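You operate a simulated robot arm through the tools that you are given. There is no shell and no other tool. Be economical: measure what you need, move in short steps, check, and stop when the job is done.

The job below is to be done with a simulated robot arm. You get a single attempt, and the scene is never put back.

## Task
Take the label plate in grey and leave it on the steel deck beside the seamer. Press the green button marked test three times. Put the can labelled "peach" from the top of small steel table on the orange card marked wash and the can marked "lime" on the top of table marked fittings. Take the can marked lime sample on the top of small steel table and put it away on the top of table marked checks. Open the drawer marked samples, take the can marked plain sample from the inside of the drawer marked samples and leave it on the teal square board, then shut the samples. Pull the clear lid with white knob open. The order is free. Set down upright: can, can marked lime sample, can marked plain sample.

Only the result counts: the job must be done as asked and must still hold three seconds after the hand-in. Knocking over, shifting, dropping, spilling or breaking anything else fails it. A push-on lid holds only when it is set on centred and level and pressed home; a screw cap is set on level and turned clockwise until tight.

## Robot
A 6-joint arm with a fingered hand on a trunk, on a base that drives. Base frame: it is fixed to the floor where the robot stands at the start and does not move with it; the origin is under the middle of the robot, x ahead of it, y to its left, z up; the surface under the hand at the start is at about z = 0.86. Lengths are in m, angles in degrees, forces in N, time in s.
With the tool pointing down near the work surface it reaches from about 0.24 to 0.56 m from the robot's upright axis, wherever it stands. Its first joint turns from -166.0 to 166.0 degrees. Places, roughly: can marked lime sample [3, -1.75, 0.75]; can marked lot bulb, lime can marked test, line ca [3, -2, 0.75]; can marked plain sample [0.25, -2.25, 0.75]; clear lid with white knob [-2, 1.6, 1.2]; drawer marked samples [0.3, -2.4, 0.7]; green button marked test [1.3, -0.2, 0.9]; label plate in grey [0.5, 0, 0.75]; orange card marked wash [3, -1.5, 0.75]; steel deck beside the seamer [-2.2, 0.2, 1]; teal square board (15x15x1 cm) [2.7, 1.9, 0.8]; top of table marked checks [0.5, -2.6, 0.9]; top of table marked fittings [0.8, -0.1, 0.9]. Payload 3.1 kg.
The TCP is the grasp point between the finger pads, 0.022 m short of the fingertips. In the tool frame z runs along the fingers and y along their closing line. The gripper opens to 0.132 m. The gripper's body begins 0.06 m behind the TCP. The gripper is a hand of 4 fingers: y runs from the thumb to the fingers, the wrist lies at [0, 0, -0.218] in the tool frame, and closing takes about 1.5 s.
Orientation is told as [roll, pitch, yaw] about the base's x, y, z axes, in that order, counted from this pose: with the fingers straight down and closing along the base's y, the tool's x points along the base's -x, its y along +y and its z along -z.

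## Interface
- The arm moves only by the tool move_arm. Its argument "rows" is a list of rows, each an object of numbers (a shift or turn left out is 0, a gripper value left out holds the last): "tx", "ty", "tz": the shift along the tool's x, y, z in m; "rx", "ry", "rz": the turn, a rotation vector about the tool's x, y, z in degrees. In form: [{"tx": .., "ty": .., "tz": .., "rx": .., "ry": .., "rz": ..}, ...]. A call has 1 to 8 rows; each row is the pose to reach, as a shift and turn from the pose commanded when the call began, along the tool's axes at that moment. "grip" is the finger opening in m, from 0 to 0.132, set as the call begins (left out, the last holds). A row lasts 0.2 s, in which the tool goes at most 0.05 m and 8.6 degrees; a call with a longer step from one row to the next is refused whole, and so is a gripper value outside its range. Where a pose cannot be reached the arm comes as near as it can. A force on the tool above 40 N (or 10 N above the force at the start of the call, whichever is more), or a blocked arm, ends the call early, and 0.2 s more pass. Each finger travels about 0.153 m/s and halts on what it meets, pressing with about 31 N; the grip force reading is that of the motor and also rises with nothing between the fingers. The clock runs only during rows and for 0.2 s after the last one: add rows that repeat a pose to give the fingers time. It gives the time, the measured TCP pose, the force on the tool (base axes), the opening and the grip force at its end, in the units of the frame above (readings bear some noise), with the torque about the TCP (base axes, N m) and any sound that the robot's microphone picked up, and new pictures: "pictures" is both (left out), scene, wrist or none.
- Cameras (640 x 400 px; columns grow to the right, rows downward): "scene" is now at [0.0006, 0.1207, 1.5555]; the picture's right is [-0.41, -0.91, 0.00], its down [-0.79, 0.36, -0.50] and it looks along [0.46, -0.20, -0.87] (base axes); focal length 256 px, centre (320, 200). "wrist" rides on the gripper at [0.053, -0.053, -0.084] in the tool frame; the picture's right is [0.71, 0.71, 0.00], its down [-0.53, 0.53, -0.67] and it looks along [-0.47, 0.47, 0.74] (tool axes); focal length 247 px, centre (320, 200). There is no depth. A picture from a camera that has moved, and an enlarged one, comes with that camera's place and axes in the base frame and with its lens.
- slide_trunk(by): slides the trunk up (or, below 0, down) by that many m; the arm and the scene camera ride with it, the base frame stays. It gives what a move gives, with no picture.
- roll_base(legs): drives the robot by 1 to 6 legs, each [ahead, left, turn to the left] in m, m and degrees, along the robot's own axes; the way and the turn of a leg run together, so that a leg with both is an arc; at most 1.5 m and 180 degrees a leg. The arm and the cameras ride along, it lands a little off, and it stops where it bumps. It gives what a move gives, and a new picture of the scene camera.
- curl_fingers(finger1, finger2, finger3, thumb_bend): sets how far each is bent, from 0 (flat) to 1 (curled in); at 0.3 the hand is open as for a grip, at 0.7 the pads meet at the TCP. One left out holds its place. A second passes; each finger stops where it meets its share of the squeeze, and holds until it gets a number again. A gripper value or a shape takes the hand back. It gives what a move gives, with no picture; readings hold the bend of each and the force on the fingers (four entries, about 0 where the hand has none), thumb and palm.
- hand_shape(shape): the hand has 4 fingers and takes this shape, open, in about a second: jaw (thumb against the fingers, like two jaws); tri (thumb and two fingers); tip (a fingertip pinch); poke (one finger out to press); point (the index stretched); flat (the hand flat); cup (the hand cupped); fist (a fist). The gripper value then closes the fingers along that shape, each until it touches; the sizes above hold for jaw. It gives what a move gives, with no picture.
- turn_head(pan, tilt): turns the head with the scene camera to pan (to the left, within 155 degrees either way) and tilt (down, from -29 to 69), counted from straight ahead of the robot. It gives what a move gives, and a new picture of the scene camera.
- enlarge(camera, box): a new picture of the part [left, top, right, bottom] of that camera's present view, enlarged. It takes no simulated time.
- finish_job(): hands the job in; it is judged then, once.

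Work in short steps. Places have to be worked out from the pictures, the camera data and where the tool is seen: move nearer, look again, correct. Check each grasp and each placing, and mend what went wrong. You have 207 turns and 260 pictures in all, those below and enlarged ones among them. Open the gripper and draw the arm clear of the work before you hand the job in, unless the task says otherwise.

The tools are called after "Request:" as a command line: name --argument value ..., lists and objects as JSON in quotes. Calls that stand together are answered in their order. move_arm: Moves the arm, as the interface text tells. Its arguments: {"type":"object","properties":{"rows":{"type":"array"},"grip":{"type":"number"},"pictures":{"type":"string","enum":["both","scene","wrist","none"]}},"required":["rows"]} The other tools are called the same way: slide_trunk (by) slides the trunk up or down; hand_shape (shape) gives the hand a shape; curl_fingers (finger1, finger2, finger3, thumb_bend) moves the fingers one by one; roll_base (legs) drives the base; turn_head (pan, tilt) turns the head that bears the scene camera; enlarge (camera, box) takes an enlarged picture of a part of a camera's view; finish_job () hands the job in.

At the start:

```text
clock: 0.0
tcp_pos: [0.36, 0.1133, 1.1363]
ee_rot: [-0.1, 0.0, 0.1]
force: [-0.2, -0.7, 0.7]
ft_torque: [0.0, 0.0, -0.01]
gripper_width: 0.1318
finger_force: 0.1
shape: jaw
bend: [0.3, 0.3, 0.3, 0.3]
finger forces: [0.0, 0.1, 0.0, 0.1, 0.0, 0.0]
trunk travel left (down, up): [-0.25, 0.136]
robot x, y, heading: [0.0006, -0.0006, 0.0]
head pan, tilt: [-24.2, 60.0]
```

scene: 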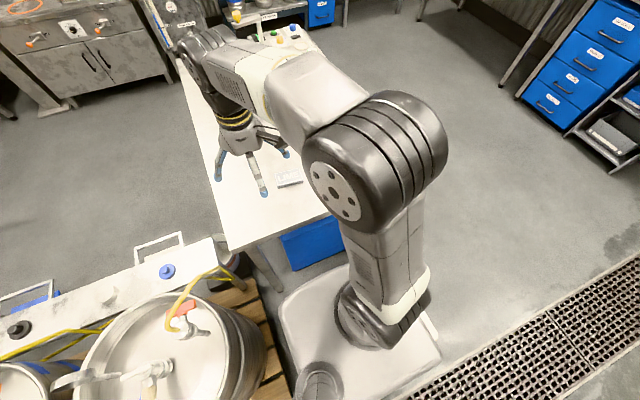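
wrist: 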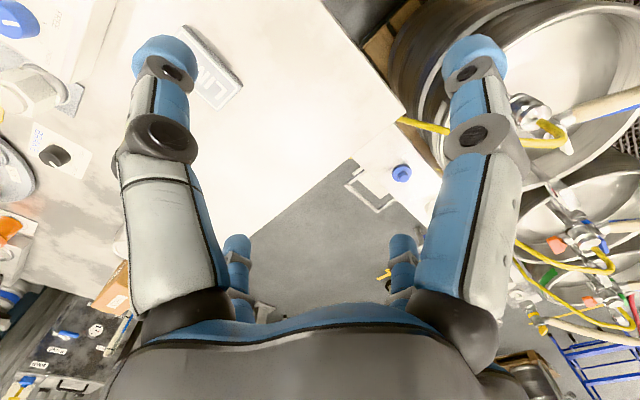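

The scene camera shows a white table ahead with a label plate. I'll look around with the head first to learn the layout.

Request:
turn_head --pan 0 --tilt 25

Request:
turn_head --pan -70 --tilt 25

Request:
turn_head --pan -140 --tilt 25

Request:
turn_head --pan 70 --tilt 25

Request:
turn_head --pan 145 --tilt 25

```text
clock: 1.0
tcp_pos: [0.361, 0.1124, 1.1349]
ee_rot: [0.0, 0.0, 0.0]
force: [-0.5, -0.3, 0.4]
ft_torque: [0.01, -0.01, 0.01]
gripper_width: 0.1317
finger_force: 0.0
shape: jaw
bend: [0.3, 0.3, 0.3, 0.3]
finger forces: [0.1, 0.0, 0.0, 0.0, 0.0, 0.0]
trunk travel left (down, up): [-0.25, 0.136]
robot x, y, heading: [0.0022, -0.0005, -0.1]
head pan, tilt: [0.0, 25.0]
camera scene: at [0.032, 0.1479, 1.6055], right [0.0, -1.0, 0.0], down [-0.42, 0.0, -0.91], along [0.91, 0.0, -0.42], focal length 256 px, centre (320, 200)
```

scene: 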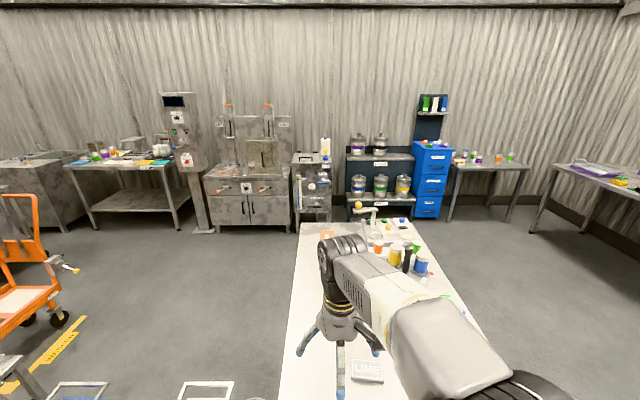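

```text
clock: 2.4
tcp_pos: [0.3605, 0.112, 1.1358]
ee_rot: [0.1, 0.0, 0.0]
force: [0.1, -0.8, 0.4]
ft_torque: [0.0, -0.01, -0.02]
gripper_width: 0.132
finger_force: 0.1
shape: jaw
bend: [0.3, 0.3, 0.3, 0.3]
finger forces: [0.0, 0.1, 0.0, 0.0, 0.0, 0.1]
trunk travel left (down, up): [-0.25, 0.136]
robot x, y, heading: [-0.0007, 0.004, -0.1]
head pan, tilt: [-70.0, 25.0]
camera scene: at [-0.0285, 0.0614, 1.6056], right [-0.94, -0.34, 0.0], down [-0.14, 0.4, -0.91], along [0.31, -0.85, -0.42], focal length 256 px, centre (320, 200)
```

scene: 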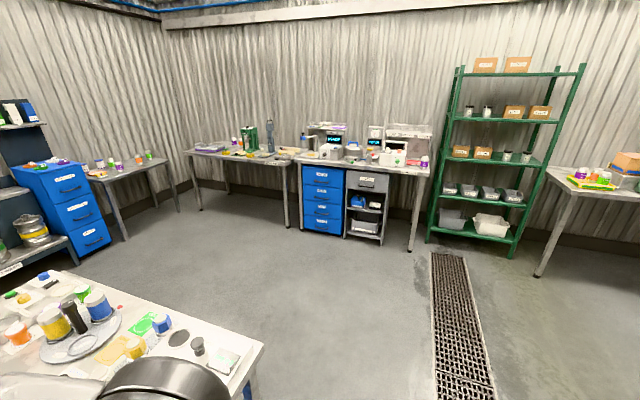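

```text
clock: 3.8
tcp_pos: [0.3609, 0.112, 1.1358]
ee_rot: [0.0, 0.0, 0.0]
force: [0.1, 1.5, -1.0]
ft_torque: [0.0, -0.04, -0.02]
gripper_width: 0.132
finger_force: 0.2
shape: jaw
bend: [0.3, 0.3, 0.3, 0.3]
finger forces: [0.0, 0.0, 0.0, 0.0, 0.0, 0.0]
trunk travel left (down, up): [-0.25, 0.136]
robot x, y, heading: [-0.0002, 0.0024, 0.1]
head pan, tilt: [-140.0, 25.0]
camera scene: at [-0.1306, 0.0887, 1.6056], right [-0.64, 0.77, 0.0], down [0.32, 0.27, -0.91], along [-0.69, -0.58, -0.42], focal length 256 px, centre (320, 200)
```

scene: 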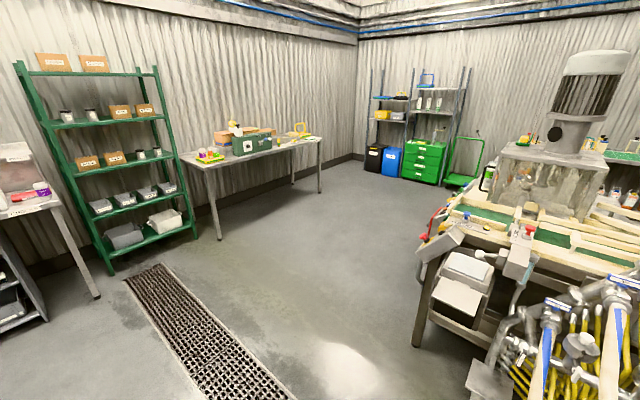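

```text
clock: 6.9
tcp_pos: [0.3612, 0.113, 1.1353]
ee_rot: [0.0, -0.1, 0.1]
force: [0.2, 0.4, -0.1]
ft_torque: [-0.01, 0.01, 0.01]
gripper_width: 0.132
finger_force: 0.0
shape: jaw
bend: [0.3, 0.3, 0.3, 0.3]
finger forces: [0.1, 0.0, 0.0, 0.0, 0.1, 0.0]
trunk travel left (down, up): [-0.25, 0.136]
robot x, y, heading: [-0.0011, -0.0026, -0.0]
head pan, tilt: [70.0, 25.0]
camera scene: at [-0.0286, 0.2346, 1.6056], right [0.94, -0.34, 0.0], down [-0.14, -0.4, -0.91], along [0.31, 0.85, -0.42], focal length 256 px, centre (320, 200)
```

scene: 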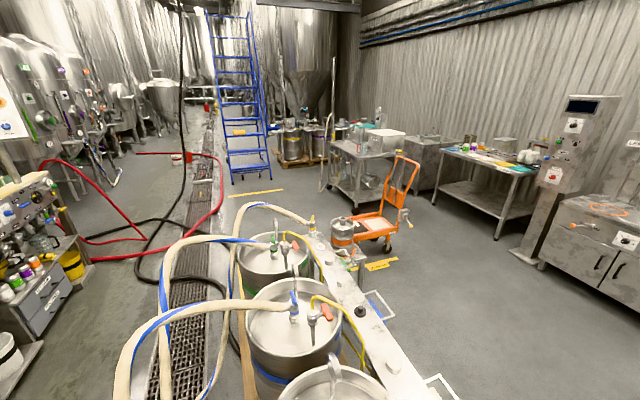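

```text
clock: 8.3
tcp_pos: [0.3613, 0.1124, 1.135]
ee_rot: [0.0, -0.1, 0.0]
force: [-0.6, -0.3, -0.1]
ft_torque: [-0.04, -0.01, 0.01]
gripper_width: 0.1316
finger_force: 0.1
shape: jaw
bend: [0.3, 0.3, 0.3, 0.3]
finger forces: [0.0, 0.1, 0.1, 0.0, 0.0, 0.1]
trunk travel left (down, up): [-0.25, 0.136]
robot x, y, heading: [0.0009, -0.0008, -0.1]
head pan, tilt: [145.0, 25.0]
camera scene: at [-0.1355, 0.2009, 1.6056], right [0.57, 0.82, 0.0], down [0.35, -0.24, -0.91], along [-0.74, 0.52, -0.42], focal length 256 px, centre (320, 200)
```

scene: 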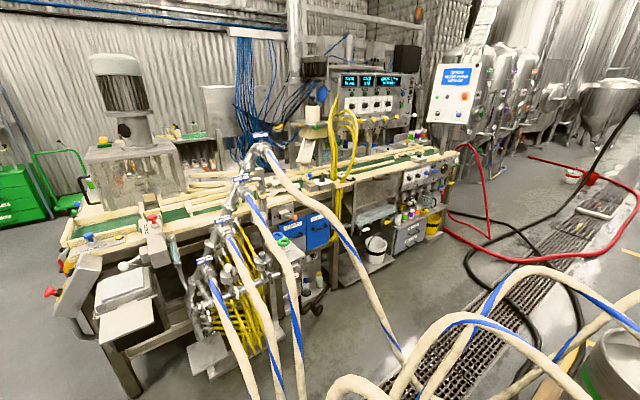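

I'll look at the near table closely for the plate and button.

Request:
turn_head --pan -15 --tilt 45

Request:
enlarge --camera "scene" --box '[200, 0, 440, 150]'

Request:
enlarge --camera "scene" --box '[220, 150, 380, 300]'

```text
clock: 10.8
tcp_pos: [0.361, 0.113, 1.1359]
ee_rot: [-0.1, 0.0, 0.0]
force: [-0.4, 0.5, -0.2]
ft_torque: [-0.01, 0.0, 0.01]
gripper_width: 0.132
finger_force: 0.1
shape: jaw
bend: [0.3, 0.3, 0.3, 0.3]
finger forces: [0.0, 0.0, 0.0, 0.0, 0.1, 0.1]
trunk travel left (down, up): [-0.25, 0.136]
robot x, y, heading: [-0.0016, -0.0003, -0.2]
head pan, tilt: [-15.0, 45.0]
camera scene: at [0.0185, 0.127, 1.575], right [-0.26, -0.97, 0.0], down [-0.68, 0.18, -0.71], along [0.68, -0.18, -0.71], focal length 256 px, centre (320, 200)
```

scene: 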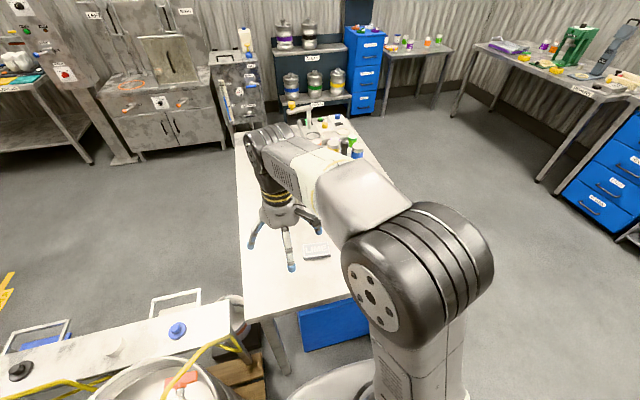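

```text
2.67 times, centred on (320, 75) of scene
camera zoom: at [0.0185, 0.127, 1.575], right [-0.26, -0.97, 0.0], down [-0.68, 0.18, -0.71], along [0.68, -0.18, -0.71], focal length 683 px, centre (320, 533)
```

zoom: 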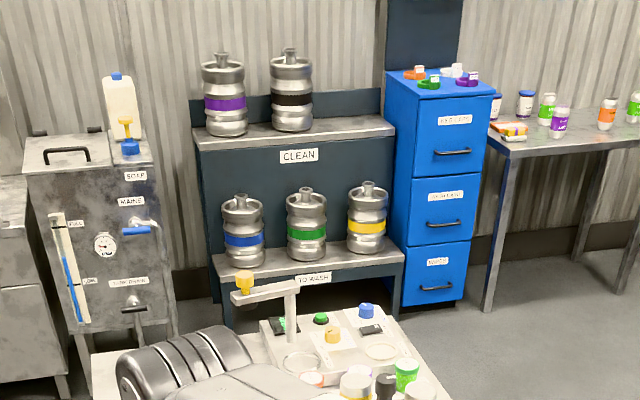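

```text
2.67 times, centred on (300, 225) of scene
camera zoom: at [0.0185, 0.127, 1.575], right [-0.26, -0.97, 0.0], down [-0.68, 0.18, -0.71], along [0.68, -0.18, -0.71], focal length 683 px, centre (373, 133)
```

zoom: 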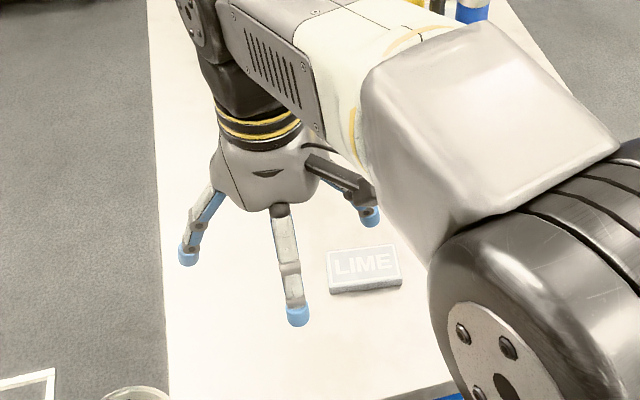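

The grey LIME plate lies at about (0.474, 0.017), long side along y. I'll move above it while turning the hand 90° so the fingers close along x.

Request:
move_arm --rows '[{"tx": -0.014, "ty": -0.012, "tz": 0.01, "rz": 8}, {"tx": -0.028, "ty": -0.024, "tz": 0.02, "rz": 16}, {"tx": -0.042, "ty": -0.036, "tz": 0.03, "rz": 24}, {"tx": -0.056, "ty": -0.048, "tz": 0.04, "rz": 32}, {"tx": -0.07, "ty": -0.06, "tz": 0.05, "rz": 40}, {"tx": -0.084, "ty": -0.072, "tz": 0.06, "rz": 48}, {"tx": -0.098, "ty": -0.084, "tz": 0.07, "rz": 56}, {"tx": -0.113, "ty": -0.096, "tz": 0.08, "rz": 64}]' --pictures "none"

Request:
move_arm --rows '[{"rz": 8, "tz": 0.02}, {"rz": 16, "tz": 0.04}, {"rz": 24, "tz": 0.06}, {"rz": 26, "tz": 0.08}, {"rz": 26, "tz": 0.08}]'

```text
clock: 12.6
tcp_pos: [0.4739, 0.0144, 1.0551]
ee_rot: [0.1, 0.0, -64.2]
force: [0.1, -0.4, -0.5]
ft_torque: [0.0, -0.01, 0.04]
gripper_width: 0.1319
finger_force: 0.1
shape: jaw
bend: [0.3, 0.3, 0.3, 0.3]
finger forces: [0.1, 0.0, 0.0, 0.0, 0.1, 0.0]
trunk travel left (down, up): [-0.25, 0.136]
robot x, y, heading: [0.0022, 0.0032, 0.2]
head pan, tilt: [-15.0, 45.0]
```

```text
clock: 13.8
tcp_pos: [0.4739, 0.0168, 0.9731]
ee_rot: [0.0, 0.0, -90.1]
force: [-0.7, 0.3, 0.5]
ft_torque: [0.02, 0.0, -0.01]
gripper_width: 0.1319
finger_force: 0.0
shape: jaw
bend: [0.3, 0.3, 0.3, 0.3]
finger forces: [0.1, 0.1, 0.0, 0.0, 0.1, 0.0]
trunk travel left (down, up): [-0.25, 0.136]
robot x, y, heading: [0.0019, -0.0014, 0.1]
head pan, tilt: [-15.0, 45.0]
camera scene: at [0.0183, 0.1269, 1.575], right [-0.26, -0.97, 0.0], down [-0.68, 0.18, -0.71], along [0.68, -0.18, -0.71], focal length 256 px, centre (320, 200)
camera wrist: at [0.4207, 0.07, 1.0579], right [0.71, 0.71, 0.0], down [0.53, -0.53, 0.67], along [0.47, -0.47, -0.74], focal length 247 px, centre (320, 200)
```

scene: 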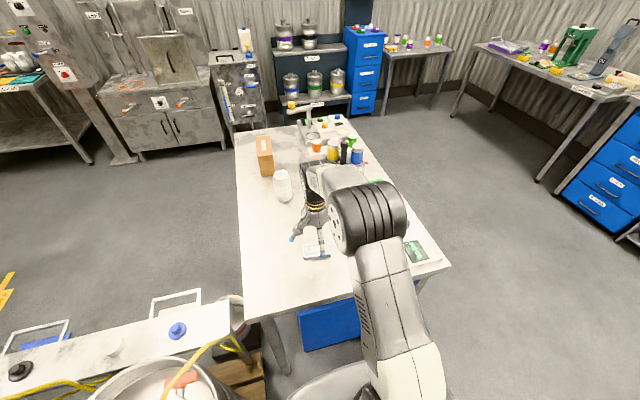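
wrist: 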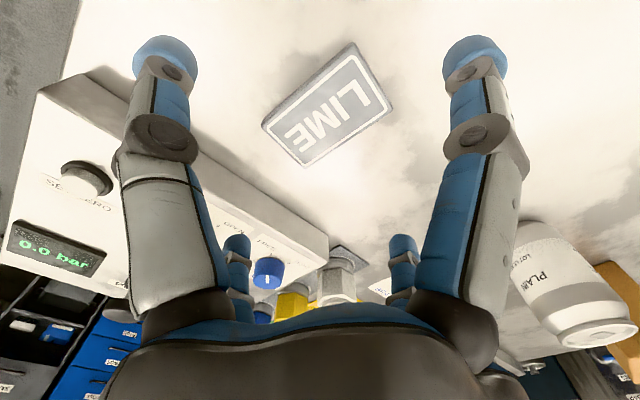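

The plate is centred at about (0.475, 0.022) and aligned. I'll descend with the fingertips just above the table, then close.

Request:
move_arm --rows '[{"tx": 0.005, "tz": 0.03}, {"tx": 0.005, "tz": 0.06}, {"tx": 0.005, "tz": 0.077}, {"tx": 0.005, "tz": 0.087}, {"tx": 0.005, "tz": 0.087}]'

```text
clock: 15.0
tcp_pos: [0.4757, 0.0218, 0.8882]
ee_rot: [0.0, -0.1, -90.1]
force: [0.2, 0.6, -0.4]
ft_torque: [-0.01, 0.03, -0.03]
gripper_width: 0.1319
finger_force: 0.0
shape: jaw
bend: [0.3, 0.3, 0.3, 0.3]
finger forces: [0.0, 0.0, 0.0, 0.1, 0.0, 0.1]
trunk travel left (down, up): [-0.25, 0.136]
robot x, y, heading: [-0.0005, -0.0014, -0.2]
head pan, tilt: [-15.0, 45.0]
camera scene: at [0.0184, 0.127, 1.575], right [-0.26, -0.97, 0.0], down [-0.68, 0.18, -0.71], along [0.68, -0.18, -0.71], focal length 256 px, centre (320, 200)
camera wrist: at [0.423, 0.0753, 0.9722], right [0.71, 0.71, 0.0], down [0.53, -0.53, 0.67], along [0.47, -0.47, -0.74], focal length 247 px, centre (320, 200)
```

scene: 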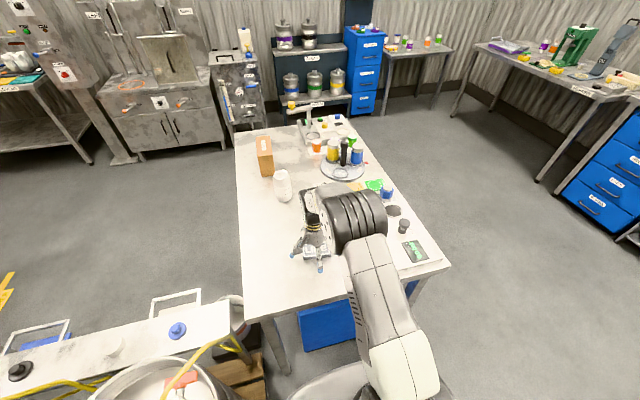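
wrist: 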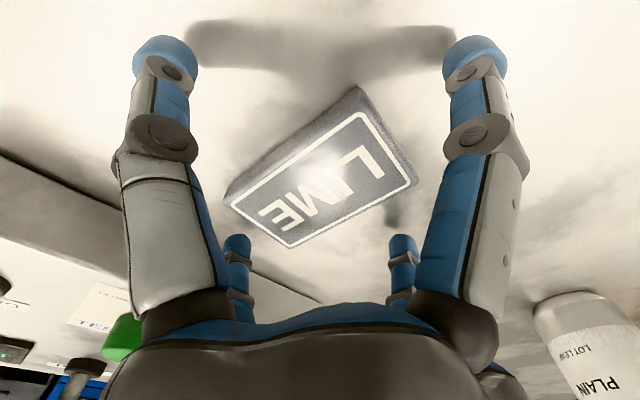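

Centred. Closing the fingers on it.

Request:
move_arm --rows '[{}, {}, {}, {}, {}, {}, {}, {}]' --grip 0

```text
clock: 16.8
tcp_pos: [0.4762, 0.0214, 0.8892]
ee_rot: [0.0, 0.0, -90.1]
force: [0.0, 0.5, 0.5]
ft_torque: [-0.01, -0.01, 0.01]
gripper_width: 0.0603
finger_force: 31.5
shape: jaw
bend: [0.31, 0.79, 0.31, 0.7]
finger forces: [27.7, 28.6, 27.7, 0.1, 28.9, 0.0]
trunk travel left (down, up): [-0.25, 0.136]
robot x, y, heading: [0.0048, -0.0017, -0.3]
head pan, tilt: [-15.0, 45.0]
camera scene: at [0.0185, 0.1269, 1.575], right [-0.26, -0.97, 0.0], down [-0.68, 0.18, -0.71], along [0.68, -0.18, -0.71], focal length 256 px, centre (320, 200)
camera wrist: at [0.4231, 0.0753, 0.9725], right [0.71, 0.71, 0.0], down [0.53, -0.53, 0.67], along [0.47, -0.47, -0.74], focal length 247 px, centre (320, 200)
```

scene: 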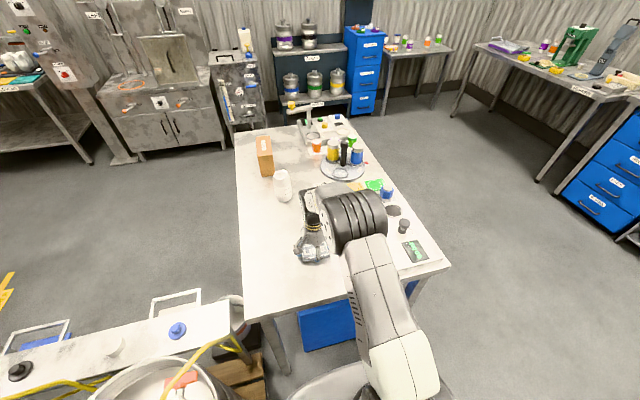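
wrist: 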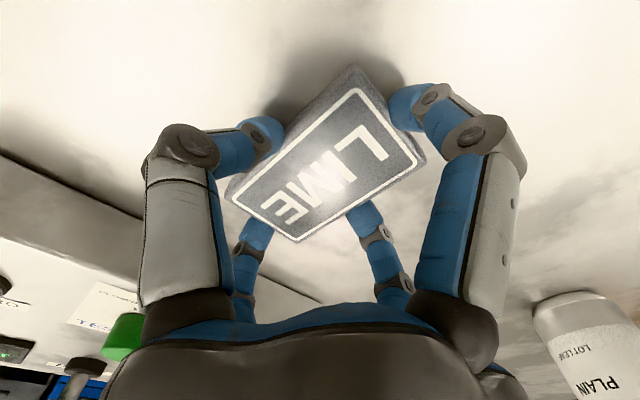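

It seems gripped (all fingers loaded). Lift a little and check.

Request:
move_arm --rows '[{"tz": -0.02}, {"tz": -0.05}, {"tz": -0.09}, {"tz": -0.13}, {"tz": -0.13}]'

```text
clock: 18.0
tcp_pos: [0.4733, 0.0203, 1.0172]
ee_rot: [-0.1, 0.0, -90.0]
force: [0.5, 0.5, 0.0]
ft_torque: [-0.01, 0.03, 0.0]
gripper_width: 0.0602
finger_force: 31.0
shape: jaw
bend: [0.31, 0.79, 0.31, 0.7]
finger forces: [27.6, 28.6, 27.6, 0.1, 28.8, 0.0]
trunk travel left (down, up): [-0.25, 0.136]
robot x, y, heading: [0.0014, -0.0002, 0.2]
head pan, tilt: [-15.0, 45.0]
camera scene: at [0.0189, 0.1269, 1.575], right [-0.26, -0.97, 0.0], down [-0.68, 0.18, -0.71], along [0.68, -0.18, -0.71], focal length 256 px, centre (320, 200)
camera wrist: at [0.4212, 0.0728, 1.1019], right [0.71, 0.71, 0.0], down [0.53, -0.53, 0.67], along [0.47, -0.47, -0.74], focal length 247 px, centre (320, 200)
```

scene: 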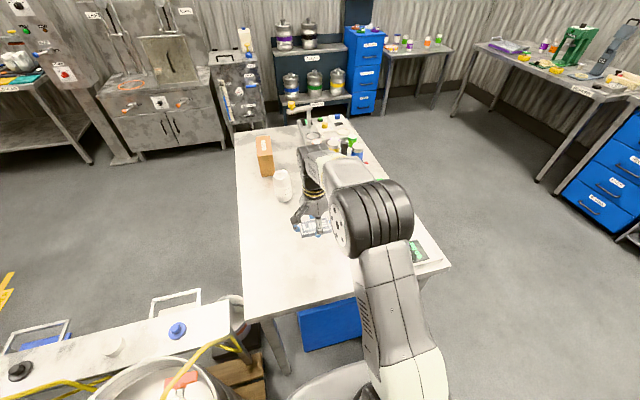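
wrist: 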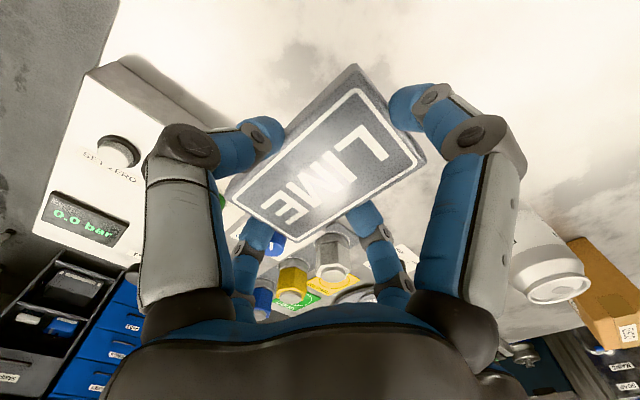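

The plate is firmly held. I'll lift the hand higher and back the robot away from the table, then turn right toward the line.

Request:
move_arm --rows '[{"tz": -0.04}, {"tz": -0.08}, {"tz": -0.12}, {"tz": -0.15}]' --pictures "none"

Request:
roll_base --legs '[[-0.45, -0.1, 0], [0, 0, -90], [0, 0, -60]]'

Request:
turn_head --pan 0 --tilt 25

```text
clock: 19.0
tcp_pos: [0.4737, 0.0224, 1.1698]
ee_rot: [-0.1, 0.0, -90.0]
force: [-0.6, -0.7, -0.2]
ft_torque: [-0.01, -0.02, 0.02]
gripper_width: 0.06
finger_force: 30.9
shape: jaw
bend: [0.31, 0.79, 0.31, 0.7]
finger forces: [27.6, 28.8, 27.8, 0.0, 28.7, 0.1]
trunk travel left (down, up): [-0.25, 0.136]
robot x, y, heading: [-0.0012, 0.0017, 0.0]
head pan, tilt: [-15.0, 45.0]
```

```text
clock: 28.2
tcp_pos: [-0.8397, -0.3719, 1.1692]
ee_rot: [0.0, -0.1, 122.4]
force: [0.2, -0.2, -0.7]
ft_torque: [0.01, 0.01, -0.02]
gripper_width: 0.0595
finger_force: 31.1
shape: jaw
bend: [0.31, 0.79, 0.31, 0.7]
finger forces: [27.7, 28.7, 27.8, 0.0, 28.1, 0.0]
trunk travel left (down, up): [-0.25, 0.136]
robot x, y, heading: [-0.4514, -0.0988, -147.6]
head pan, tilt: [-15.0, 45.0]
camera scene: at [-0.3995, -0.2166, 1.575], right [-0.3, 0.95, 0.0], down [0.67, 0.21, -0.71], along [-0.67, -0.21, -0.71], focal length 256 px, centre (320, 200)
```

scene: 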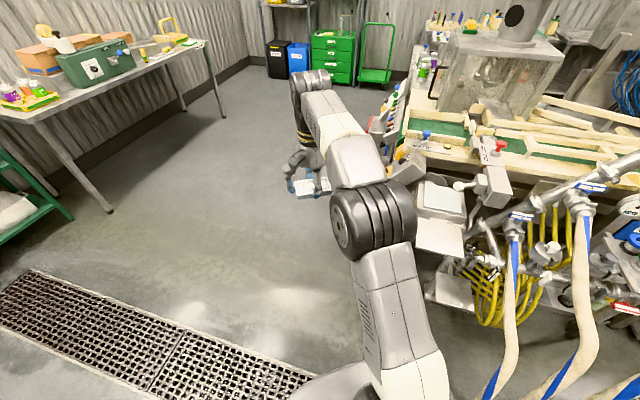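

```text
clock: 29.0
tcp_pos: [-0.8396, -0.3733, 1.1698]
ee_rot: [0.0, -0.1, 122.3]
force: [-0.8, -0.2, -0.4]
ft_torque: [-0.01, 0.0, -0.01]
gripper_width: 0.0596
finger_force: 31.5
shape: jaw
bend: [0.31, 0.79, 0.31, 0.7]
finger forces: [27.7, 28.8, 27.6, 0.0, 28.1, 0.0]
trunk travel left (down, up): [-0.25, 0.136]
robot x, y, heading: [-0.4507, -0.1038, -147.3]
head pan, tilt: [0.0, 25.0]
camera scene: at [-0.3996, -0.2416, 1.6055], right [-0.53, 0.84, 0.0], down [0.36, 0.23, -0.91], along [-0.77, -0.48, -0.42], focal length 256 px, centre (320, 200)
```

scene: 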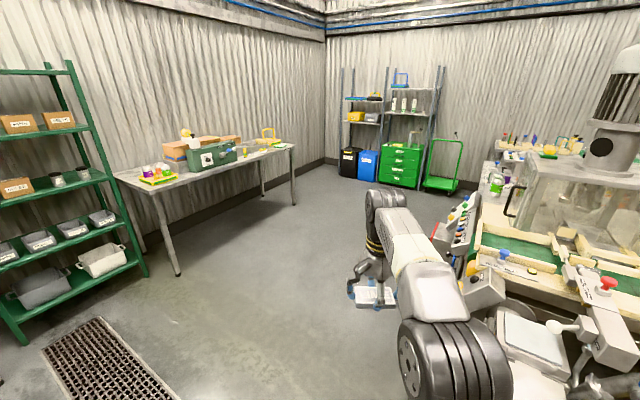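

Look at the line deck to find the steel deck beside the seamer.

Request:
turn_head --pan -40 --tilt 25

Request:
enlarge --camera "scene" --box '[120, 100, 420, 290]'

```text
clock: 30.1
tcp_pos: [-0.8396, -0.3719, 1.1684]
ee_rot: [0.0, -0.1, 122.4]
force: [-0.3, 0.1, -0.4]
ft_torque: [-0.02, 0.02, 0.0]
gripper_width: 0.0594
finger_force: 31.0
shape: jaw
bend: [0.31, 0.79, 0.31, 0.7]
finger forces: [27.6, 28.9, 27.6, 0.0, 28.0, 0.1]
trunk travel left (down, up): [-0.25, 0.136]
robot x, y, heading: [-0.4527, -0.1022, -147.5]
head pan, tilt: [-40.0, 25.0]
camera scene: at [-0.4131, -0.1802, 1.6056], right [0.13, 0.99, 0.0], down [0.42, -0.06, -0.91], along [-0.9, 0.12, -0.42], focal length 256 px, centre (320, 200)
```

scene: 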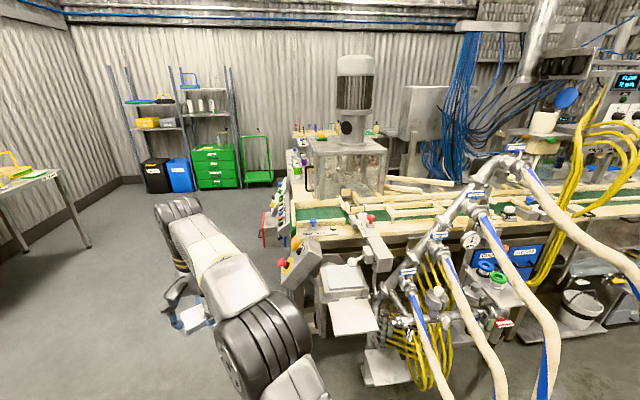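

```text
2.11 times, centred on (270, 195) of scene
camera zoom: at [-0.4131, -0.1802, 1.6056], right [0.13, 0.99, 0.0], down [0.42, -0.06, -0.91], along [-0.9, 0.12, -0.42], focal length 539 px, centre (425, 210)
```

zoom: 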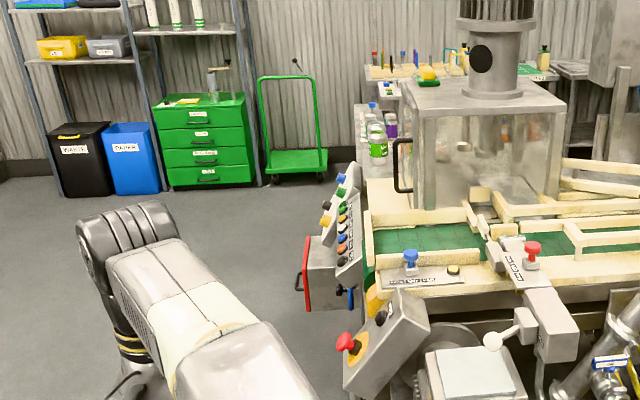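

I'll drive to the end of the line, then face it to look at the deck.

Request:
roll_base --legs '[[1.5, 0.1, 0], [0, 0, -120]]'

Request:
turn_head --pan 0 --tilt 30

```text
refused: leg 1 is longer than a leg can be; nothing moved
```

```text
clock: 31.1
tcp_pos: [-0.8401, -0.3739, 1.169]
ee_rot: [0.0, 0.1, 122.5]
force: [-0.3, 0.1, -0.1]
ft_torque: [0.02, 0.05, 0.01]
gripper_width: 0.0594
finger_force: 30.9
shape: jaw
bend: [0.31, 0.79, 0.31, 0.7]
finger forces: [27.7, 28.8, 27.7, 0.0, 28.1, 0.1]
trunk travel left (down, up): [-0.25, 0.136]
robot x, y, heading: [-0.4491, -0.1008, -147.7]
head pan, tilt: [0.0, 30.0]
camera scene: at [-0.3982, -0.2407, 1.5976], right [-0.53, 0.84, 0.0], down [0.42, 0.27, -0.87], along [-0.73, -0.46, -0.5], focal length 256 px, centre (320, 200)
```

scene: 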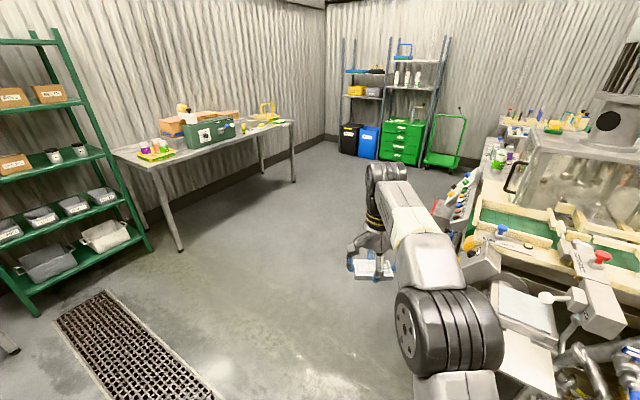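

Request:
roll_base --legs '[[1.45, 0.1, 0], [0, 0, -120]]'

```text
clock: 43.4
tcp_pos: [-1.6852, -0.5038, 1.1694]
ee_rot: [0.0, 0.1, 4.7]
force: [-0.4, -0.2, -0.1]
ft_torque: [0.0, -0.01, -0.02]
gripper_width: 0.0592
finger_force: 31.0
shape: jaw
bend: [0.31, 0.79, 0.31, 0.7]
finger forces: [27.7, 28.7, 27.7, 0.0, 27.6, 0.0]
trunk travel left (down, up): [-0.25, 0.136]
robot x, y, heading: [-1.6273, -0.9738, 94.5]
head pan, tilt: [0.0, 30.0]
camera scene: at [-1.7754, -0.9569, 1.5976], right [1.0, 0.08, 0.0], down [0.04, -0.5, -0.87], along [-0.07, 0.86, -0.5], focal length 256 px, centre (320, 200)
```

scene: 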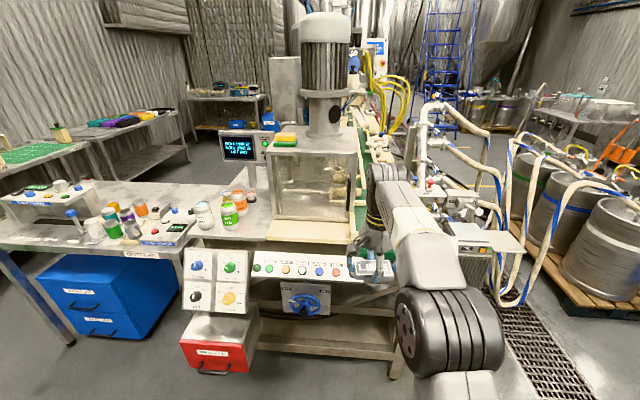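

Request:
enlarge --camera "scene" --box '[0, 110, 400, 360]'

Request:
enlarge --camera "scene" --box '[180, 120, 380, 280]'

```text
1.60 times, centred on (200, 235) of scene
camera zoom: at [-1.7754, -0.9569, 1.5976], right [1.0, 0.08, 0.0], down [0.04, -0.5, -0.87], along [-0.07, 0.86, -0.5], focal length 410 px, centre (512, 144)
```

zoom: 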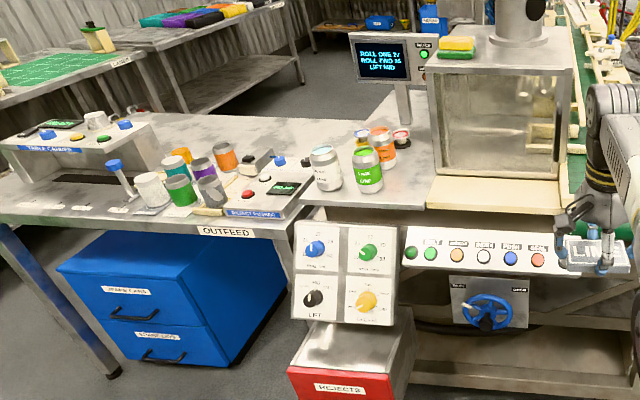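

```text
2.50 times, centred on (280, 200) of scene
camera zoom: at [-1.7754, -0.9569, 1.5976], right [1.0, 0.08, 0.0], down [0.04, -0.5, -0.87], along [-0.07, 0.86, -0.5], focal length 640 px, centre (420, 200)
```

zoom: 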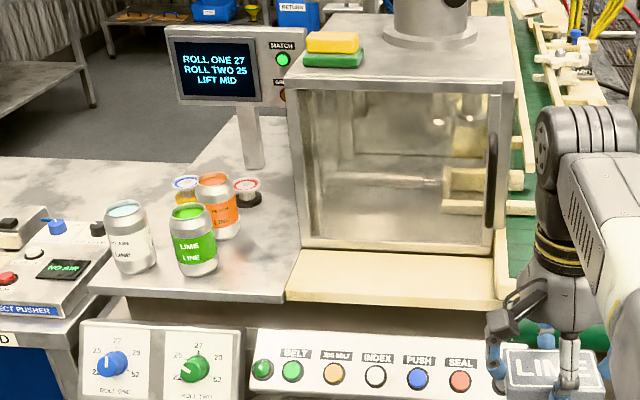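

The steel deck is the bare area by the cans left of the seamer box; the free spot is around (-2.115, -0.17), z≈0.975. I'll retract the hand, turning it so the plate's long side will point along y, before approaching.

Request:
move_arm --rows '[{"ty": -0.015, "rz": -8}, {"ty": -0.03, "rz": -16}, {"ty": -0.045, "rz": -24}, {"ty": -0.06, "rz": -32}, {"ty": -0.075, "rz": -40}, {"ty": -0.09, "rz": -48}, {"ty": -0.105, "rz": -56}, {"ty": -0.12, "rz": -64}]' --pictures "none"

Request:
move_arm --rows '[{"tz": -0.03, "rz": -8}, {"tz": -0.05, "rz": -16}, {"tz": -0.05, "rz": -21}]' --pictures "none"

Request:
roll_base --legs '[[0, 0.19, 0], [0.33, 0, -4]]'

Request:
turn_head --pan 20 --tilt 45

```text
clock: 45.1
tcp_pos: [-1.6759, -0.6249, 1.1683]
ee_rot: [0.0, 0.0, 68.8]
force: [1.3, 0.4, -0.7]
ft_torque: [-0.01, -0.02, 0.02]
gripper_width: 0.059
finger_force: 30.9
shape: jaw
bend: [0.31, 0.79, 0.31, 0.7]
finger forces: [27.7, 28.7, 27.7, 0.1, 27.5, 0.0]
trunk travel left (down, up): [-0.25, 0.136]
robot x, y, heading: [-1.6236, -0.9742, 94.5]
head pan, tilt: [0.0, 30.0]
```

```text
clock: 46.0
tcp_pos: [-1.676, -0.6242, 1.2196]
ee_rot: [0.0, 0.0, 89.9]
force: [-0.3, -0.5, -0.3]
ft_torque: [0.01, 0.01, -0.02]
gripper_width: 0.0589
finger_force: 30.8
shape: jaw
bend: [0.31, 0.79, 0.31, 0.7]
finger forces: [27.8, 28.7, 27.8, 0.1, 27.6, 0.0]
trunk travel left (down, up): [-0.25, 0.136]
robot x, y, heading: [-1.626, -0.9754, 94.5]
head pan, tilt: [0.0, 30.0]
```

```text
clock: 49.3
tcp_pos: [-1.8551, -0.3109, 1.2186]
ee_rot: [0.0, 0.0, 85.5]
force: [0.5, -0.2, 0.3]
ft_torque: [-0.01, 0.02, 0.01]
gripper_width: 0.0594
finger_force: 31.3
shape: jaw
bend: [0.31, 0.79, 0.31, 0.7]
finger forces: [27.8, 28.7, 27.8, 0.0, 27.7, 0.1]
trunk travel left (down, up): [-0.25, 0.136]
robot x, y, heading: [-1.8291, -0.6666, 90.6]
head pan, tilt: [0.0, 30.0]
camera scene: at [-1.9783, -0.6349, 1.5976], right [1.0, 0.01, 0.0], down [0.0, -0.5, -0.87], along [-0.01, 0.87, -0.5], focal length 256 px, centre (320, 200)
```

scene: 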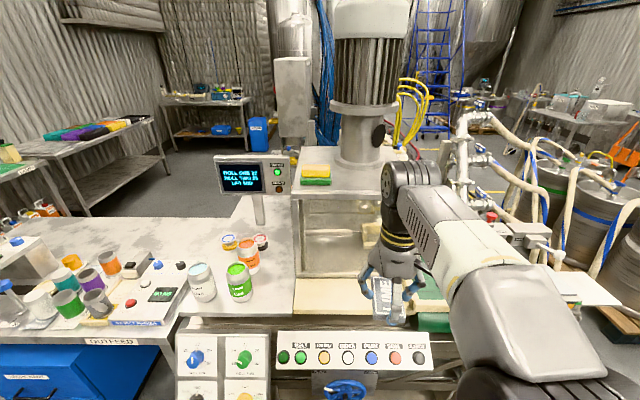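

```text
clock: 50.1
tcp_pos: [-1.8552, -0.312, 1.218]
ee_rot: [0.0, 0.0, 85.5]
force: [-0.1, -0.6, 0.4]
ft_torque: [0.03, 0.01, -0.01]
gripper_width: 0.0593
finger_force: 30.8
shape: jaw
bend: [0.31, 0.79, 0.31, 0.7]
finger forces: [27.8, 28.8, 27.8, 0.0, 27.8, 0.1]
trunk travel left (down, up): [-0.25, 0.136]
robot x, y, heading: [-1.8311, -0.6648, 90.6]
head pan, tilt: [20.0, 45.0]
camera scene: at [-2.0059, -0.6503, 1.5751], right [0.94, 0.35, 0.0], down [0.25, -0.66, -0.71], along [-0.25, 0.66, -0.71], focal length 256 px, centre (320, 200)
```

scene: 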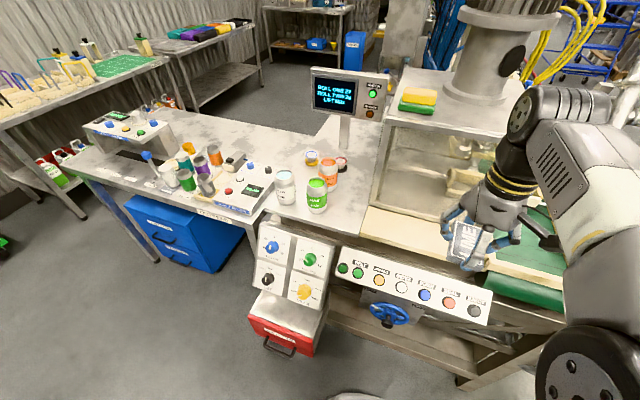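

Request:
enlarge --camera "scene" --box '[250, 140, 410, 250]'

```text
3.64 times, centred on (330, 195) of scene
camera zoom: at [-2.0059, -0.6503, 1.5751], right [0.94, 0.35, 0.0], down [0.25, -0.66, -0.71], along [-0.25, 0.66, -0.71], focal length 931 px, centre (284, 218)
```

zoom: 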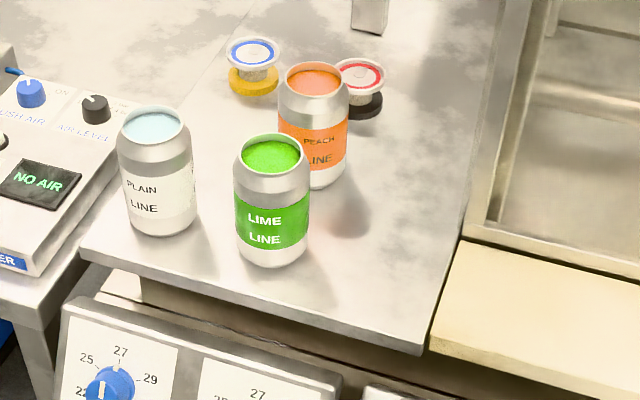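

Request:
turn_head --pan -10 --tilt 69

```text
clock: 51.0
tcp_pos: [-1.8561, -0.312, 1.2185]
ee_rot: [0.0, 0.1, 85.6]
force: [-0.1, -0.2, -0.6]
ft_torque: [-0.02, -0.02, 0.02]
gripper_width: 0.0594
finger_force: 30.7
shape: jaw
bend: [0.31, 0.79, 0.31, 0.7]
finger forces: [27.8, 28.8, 27.8, 0.1, 27.7, 0.0]
trunk travel left (down, up): [-0.25, 0.136]
robot x, y, heading: [-1.8313, -0.6656, 90.5]
head pan, tilt: [-10.0, 68.8]
camera scene: at [-1.9683, -0.6712, 1.5462], right [0.99, -0.17, 0.0], down [-0.15, -0.92, -0.36], along [0.06, 0.36, -0.93], focal length 256 px, centre (320, 200)
```

scene: 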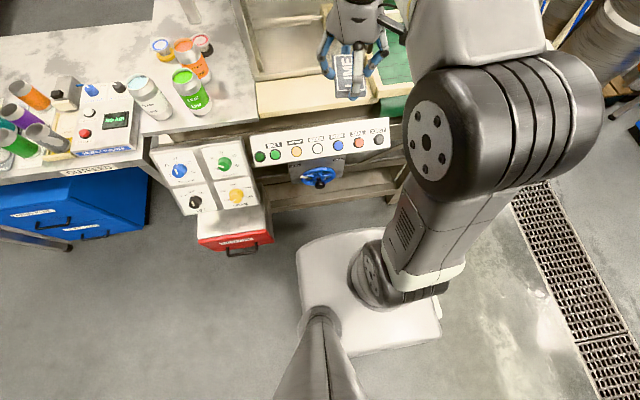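

There is ~0.14 m of clearance ahead of the base. Driving ahead 0.1 m.

Request:
roll_base --legs '[[0.1, 0, 0]]'

```text
clock: 52.2
tcp_pos: [-1.8559, -0.2092, 1.2179]
ee_rot: [0.0, 0.2, 85.4]
force: [-0.4, 0.4, -0.8]
ft_torque: [-0.01, -0.01, 0.0]
gripper_width: 0.0591
finger_force: 30.7
shape: jaw
bend: [0.31, 0.79, 0.31, 0.7]
finger forces: [27.7, 28.7, 27.7, 0.0, 27.7, 0.0]
trunk travel left (down, up): [-0.25, 0.136]
robot x, y, heading: [-1.8296, -0.5655, 90.4]
head pan, tilt: [-10.0, 68.8]
camera scene: at [-1.9691, -0.5693, 1.5461], right [0.99, -0.17, 0.0], down [-0.16, -0.92, -0.36], along [0.06, 0.36, -0.93], focal length 256 px, centre (320, 200)
```

scene: 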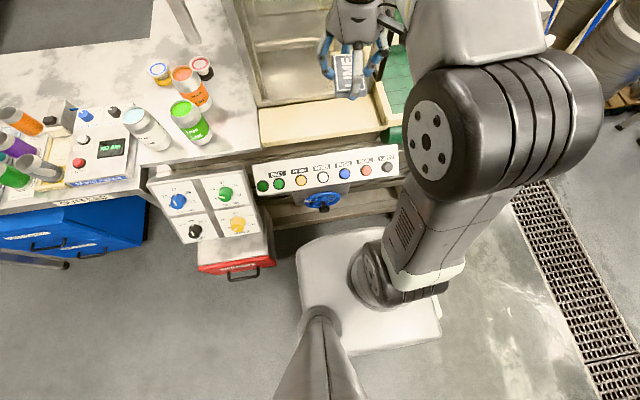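

Now move over the free spot at (-2.112, -0.11).

Request:
move_arm --rows '[{"tx": 0.0, "ty": 0.044}, {"tx": 0.0, "ty": 0.088}, {"tx": 0.0, "ty": 0.132, "rz": -2}, {"tx": -0.02, "ty": 0.176, "rz": -4}, {"tx": -0.04, "ty": 0.22, "rz": -4}, {"tx": -0.079, "ty": 0.25, "tz": 0.02, "rz": -4}, {"tx": -0.079, "ty": 0.263, "tz": 0.06, "rz": -4}, {"tx": -0.079, "ty": 0.263, "tz": 0.08, "rz": -4}]'

```text
refused: row 6 steps farther than a row can; nothing moved
```

Request:
move_arm --rows '[{"tx": 0.0, "ty": 0.044}, {"tx": 0.0, "ty": 0.088}, {"tx": -0.01, "ty": 0.132, "rz": -2}, {"tx": -0.03, "ty": 0.176, "rz": -4}, {"tx": -0.05, "ty": 0.22, "rz": -4}, {"tx": -0.079, "ty": 0.25, "tz": 0.02, "rz": -4}, {"tx": -0.079, "ty": 0.263, "tz": 0.06, "rz": -4}, {"tx": -0.079, "ty": 0.263, "tz": 0.08, "rz": -4}]'

```text
clock: 54.0
tcp_pos: [-2.1021, -0.1237, 1.1333]
ee_rot: [0.1, 0.0, 89.5]
force: [-0.1, -0.2, 0.5]
ft_torque: [-0.01, 0.01, 0.01]
gripper_width: 0.059
finger_force: 31.5
shape: jaw
bend: [0.31, 0.79, 0.31, 0.7]
finger forces: [27.5, 28.6, 27.8, 0.0, 27.7, 0.1]
out of reach, approached as far as the arm can: row 5, 6, 7, 8
trunk travel left (down, up): [-0.25, 0.136]
robot x, y, heading: [-1.8299, -0.5654, 90.6]
head pan, tilt: [-10.0, 68.8]
camera scene: at [-1.9691, -0.5703, 1.5461], right [0.99, -0.17, 0.0], down [-0.16, -0.92, -0.36], along [0.06, 0.36, -0.93], focal length 256 px, centre (320, 200)
camera wrist: at [-2.0483, -0.1777, 1.2163], right [-0.71, -0.7, 0.0], down [-0.52, 0.53, 0.67], along [-0.47, 0.48, -0.74], focal length 247 px, centre (320, 200)
```

scene: 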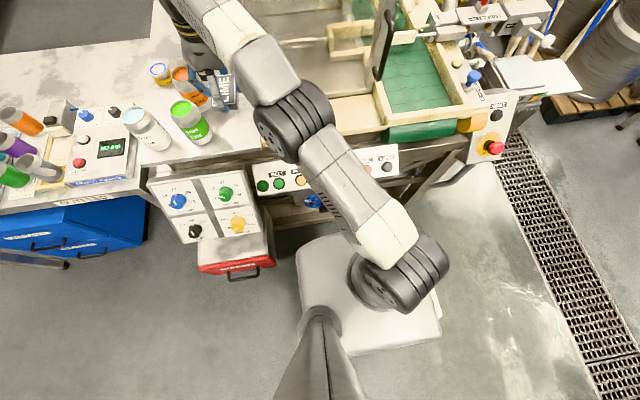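
wrist: 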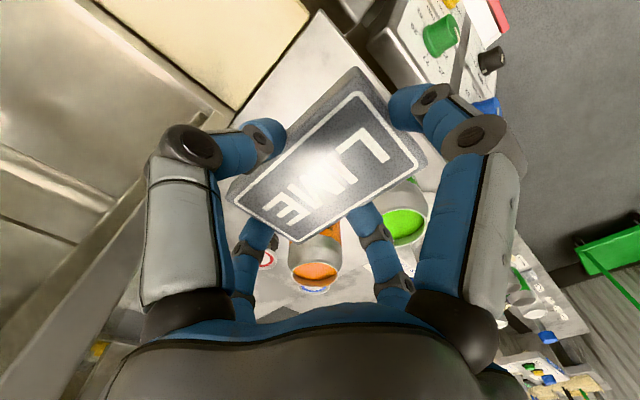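

I'll rotate the hand to 45° so that knuckles clear the LIME can and the seamer base, then check.

Request:
move_arm --rows '[{"rz": 8}, {"rz": 16}, {"rz": 24}, {"rz": 32}, {"rz": 40}, {"rz": 44.5}, {"rz": 44.5}]'

```text
clock: 55.6
tcp_pos: [-2.1035, -0.1245, 1.1317]
ee_rot: [0.0, 0.0, 44.9]
force: [0.5, 0.4, 0.5]
ft_torque: [0.03, 0.02, -0.03]
gripper_width: 0.0589
finger_force: 31.2
shape: jaw
bend: [0.31, 0.79, 0.31, 0.7]
finger forces: [27.6, 28.6, 27.8, 0.0, 27.7, 0.0]
trunk travel left (down, up): [-0.25, 0.136]
robot x, y, heading: [-1.8324, -0.5666, 90.4]
head pan, tilt: [-10.0, 68.8]
camera scene: at [-1.9691, -0.5708, 1.5461], right [0.99, -0.17, 0.0], down [-0.16, -0.92, -0.36], along [0.06, 0.36, -0.93], focal length 256 px, centre (320, 200)
camera wrist: at [-2.1031, -0.2003, 1.2162], right [-1.0, 0.0, 0.0], down [0.0, 0.74, 0.67], along [0.0, 0.67, -0.74], focal length 247 px, centre (320, 200)
```

scene: 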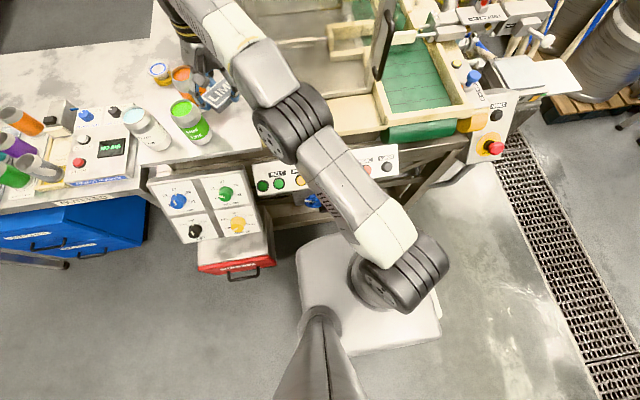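
wrist: 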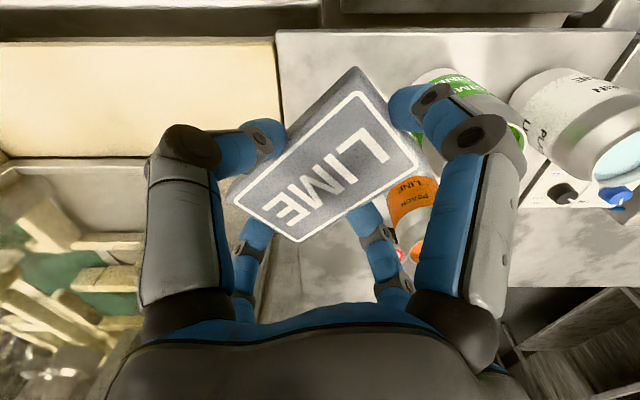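

The deck's right edge is at x≈-2.066 and front edge y≈-0.17, so I'll shift to about (-2.12, -0.105) while lowering to just above the deck.

Request:
move_arm --rows '[{"tz": 0.03, "ty": 0.01}, {"tz": 0.06, "ty": 0.02}, {"tz": 0.08, "ty": 0.027}, {"tz": 0.1, "ty": 0.027}, {"tz": 0.1, "ty": 0.027}]'

```text
clock: 56.8
tcp_pos: [-2.1239, -0.1054, 1.0317]
ee_rot: [0.0, 0.0, 44.9]
force: [0.3, -0.9, -0.6]
ft_torque: [-0.02, 0.01, -0.02]
gripper_width: 0.0588
finger_force: 31.0
shape: jaw
bend: [0.31, 0.79, 0.31, 0.7]
finger forces: [27.7, 28.7, 27.8, 0.1, 27.7, 0.1]
trunk travel left (down, up): [-0.25, 0.136]
robot x, y, heading: [-1.8319, -0.5623, 90.6]
head pan, tilt: [-10.0, 68.8]
camera scene: at [-1.9692, -0.5707, 1.5461], right [0.99, -0.17, 0.0], down [-0.16, -0.92, -0.36], along [0.06, 0.36, -0.93], focal length 256 px, centre (320, 200)
camera wrist: at [-2.1236, -0.1816, 1.1158], right [-1.0, 0.0, 0.0], down [0.0, 0.74, 0.67], along [0.0, 0.67, -0.74], focal length 247 px, centre (320, 200)
```

scene: 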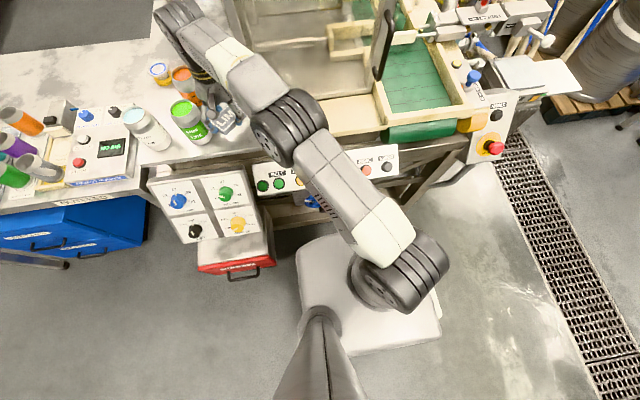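
wrist: 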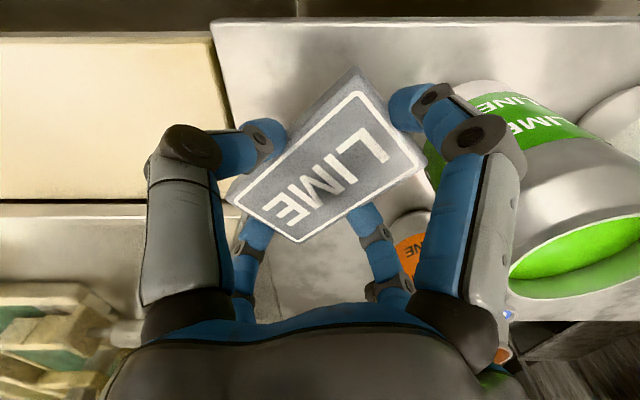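

Clear on both sides. Lower slowly until contact.

Request:
move_arm --rows '[{"tz": 0.008}, {"tz": 0.014}, {"tz": 0.02}, {"tz": 0.025}, {"tz": 0.03}, {"tz": 0.035}]'

```text
clock: 58.2
tcp_pos: [-2.1223, -0.1059, 0.9954]
ee_rot: [0.0, 0.0, 44.9]
force: [-0.5, -0.2, 0.1]
ft_torque: [0.01, 0.0, -0.01]
gripper_width: 0.0588
finger_force: 30.7
shape: jaw
bend: [0.31, 0.79, 0.31, 0.7]
finger forces: [27.5, 28.6, 27.8, 0.1, 27.6, 0.1]
trunk travel left (down, up): [-0.25, 0.136]
robot x, y, heading: [-1.832, -0.5642, 90.6]
head pan, tilt: [-10.0, 68.8]
camera scene: at [-1.9692, -0.5708, 1.5461], right [0.99, -0.17, 0.0], down [-0.16, -0.92, -0.36], along [0.06, 0.36, -0.93], focal length 256 px, centre (320, 200)
camera wrist: at [-2.1222, -0.1811, 1.0801], right [-1.0, 0.0, 0.0], down [0.0, 0.74, 0.67], along [0.0, 0.67, -0.74], focal length 247 px, centre (320, 200)
```

scene: 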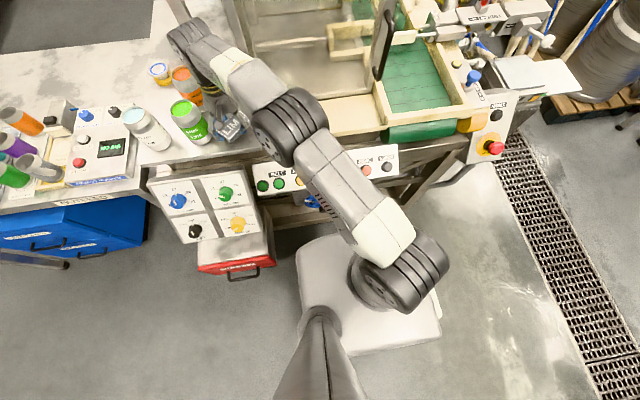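
wrist: 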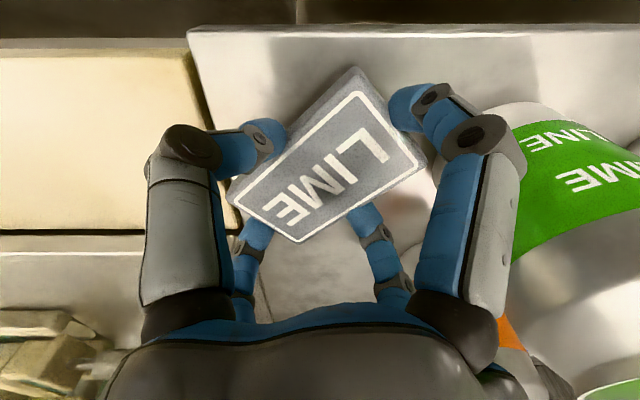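

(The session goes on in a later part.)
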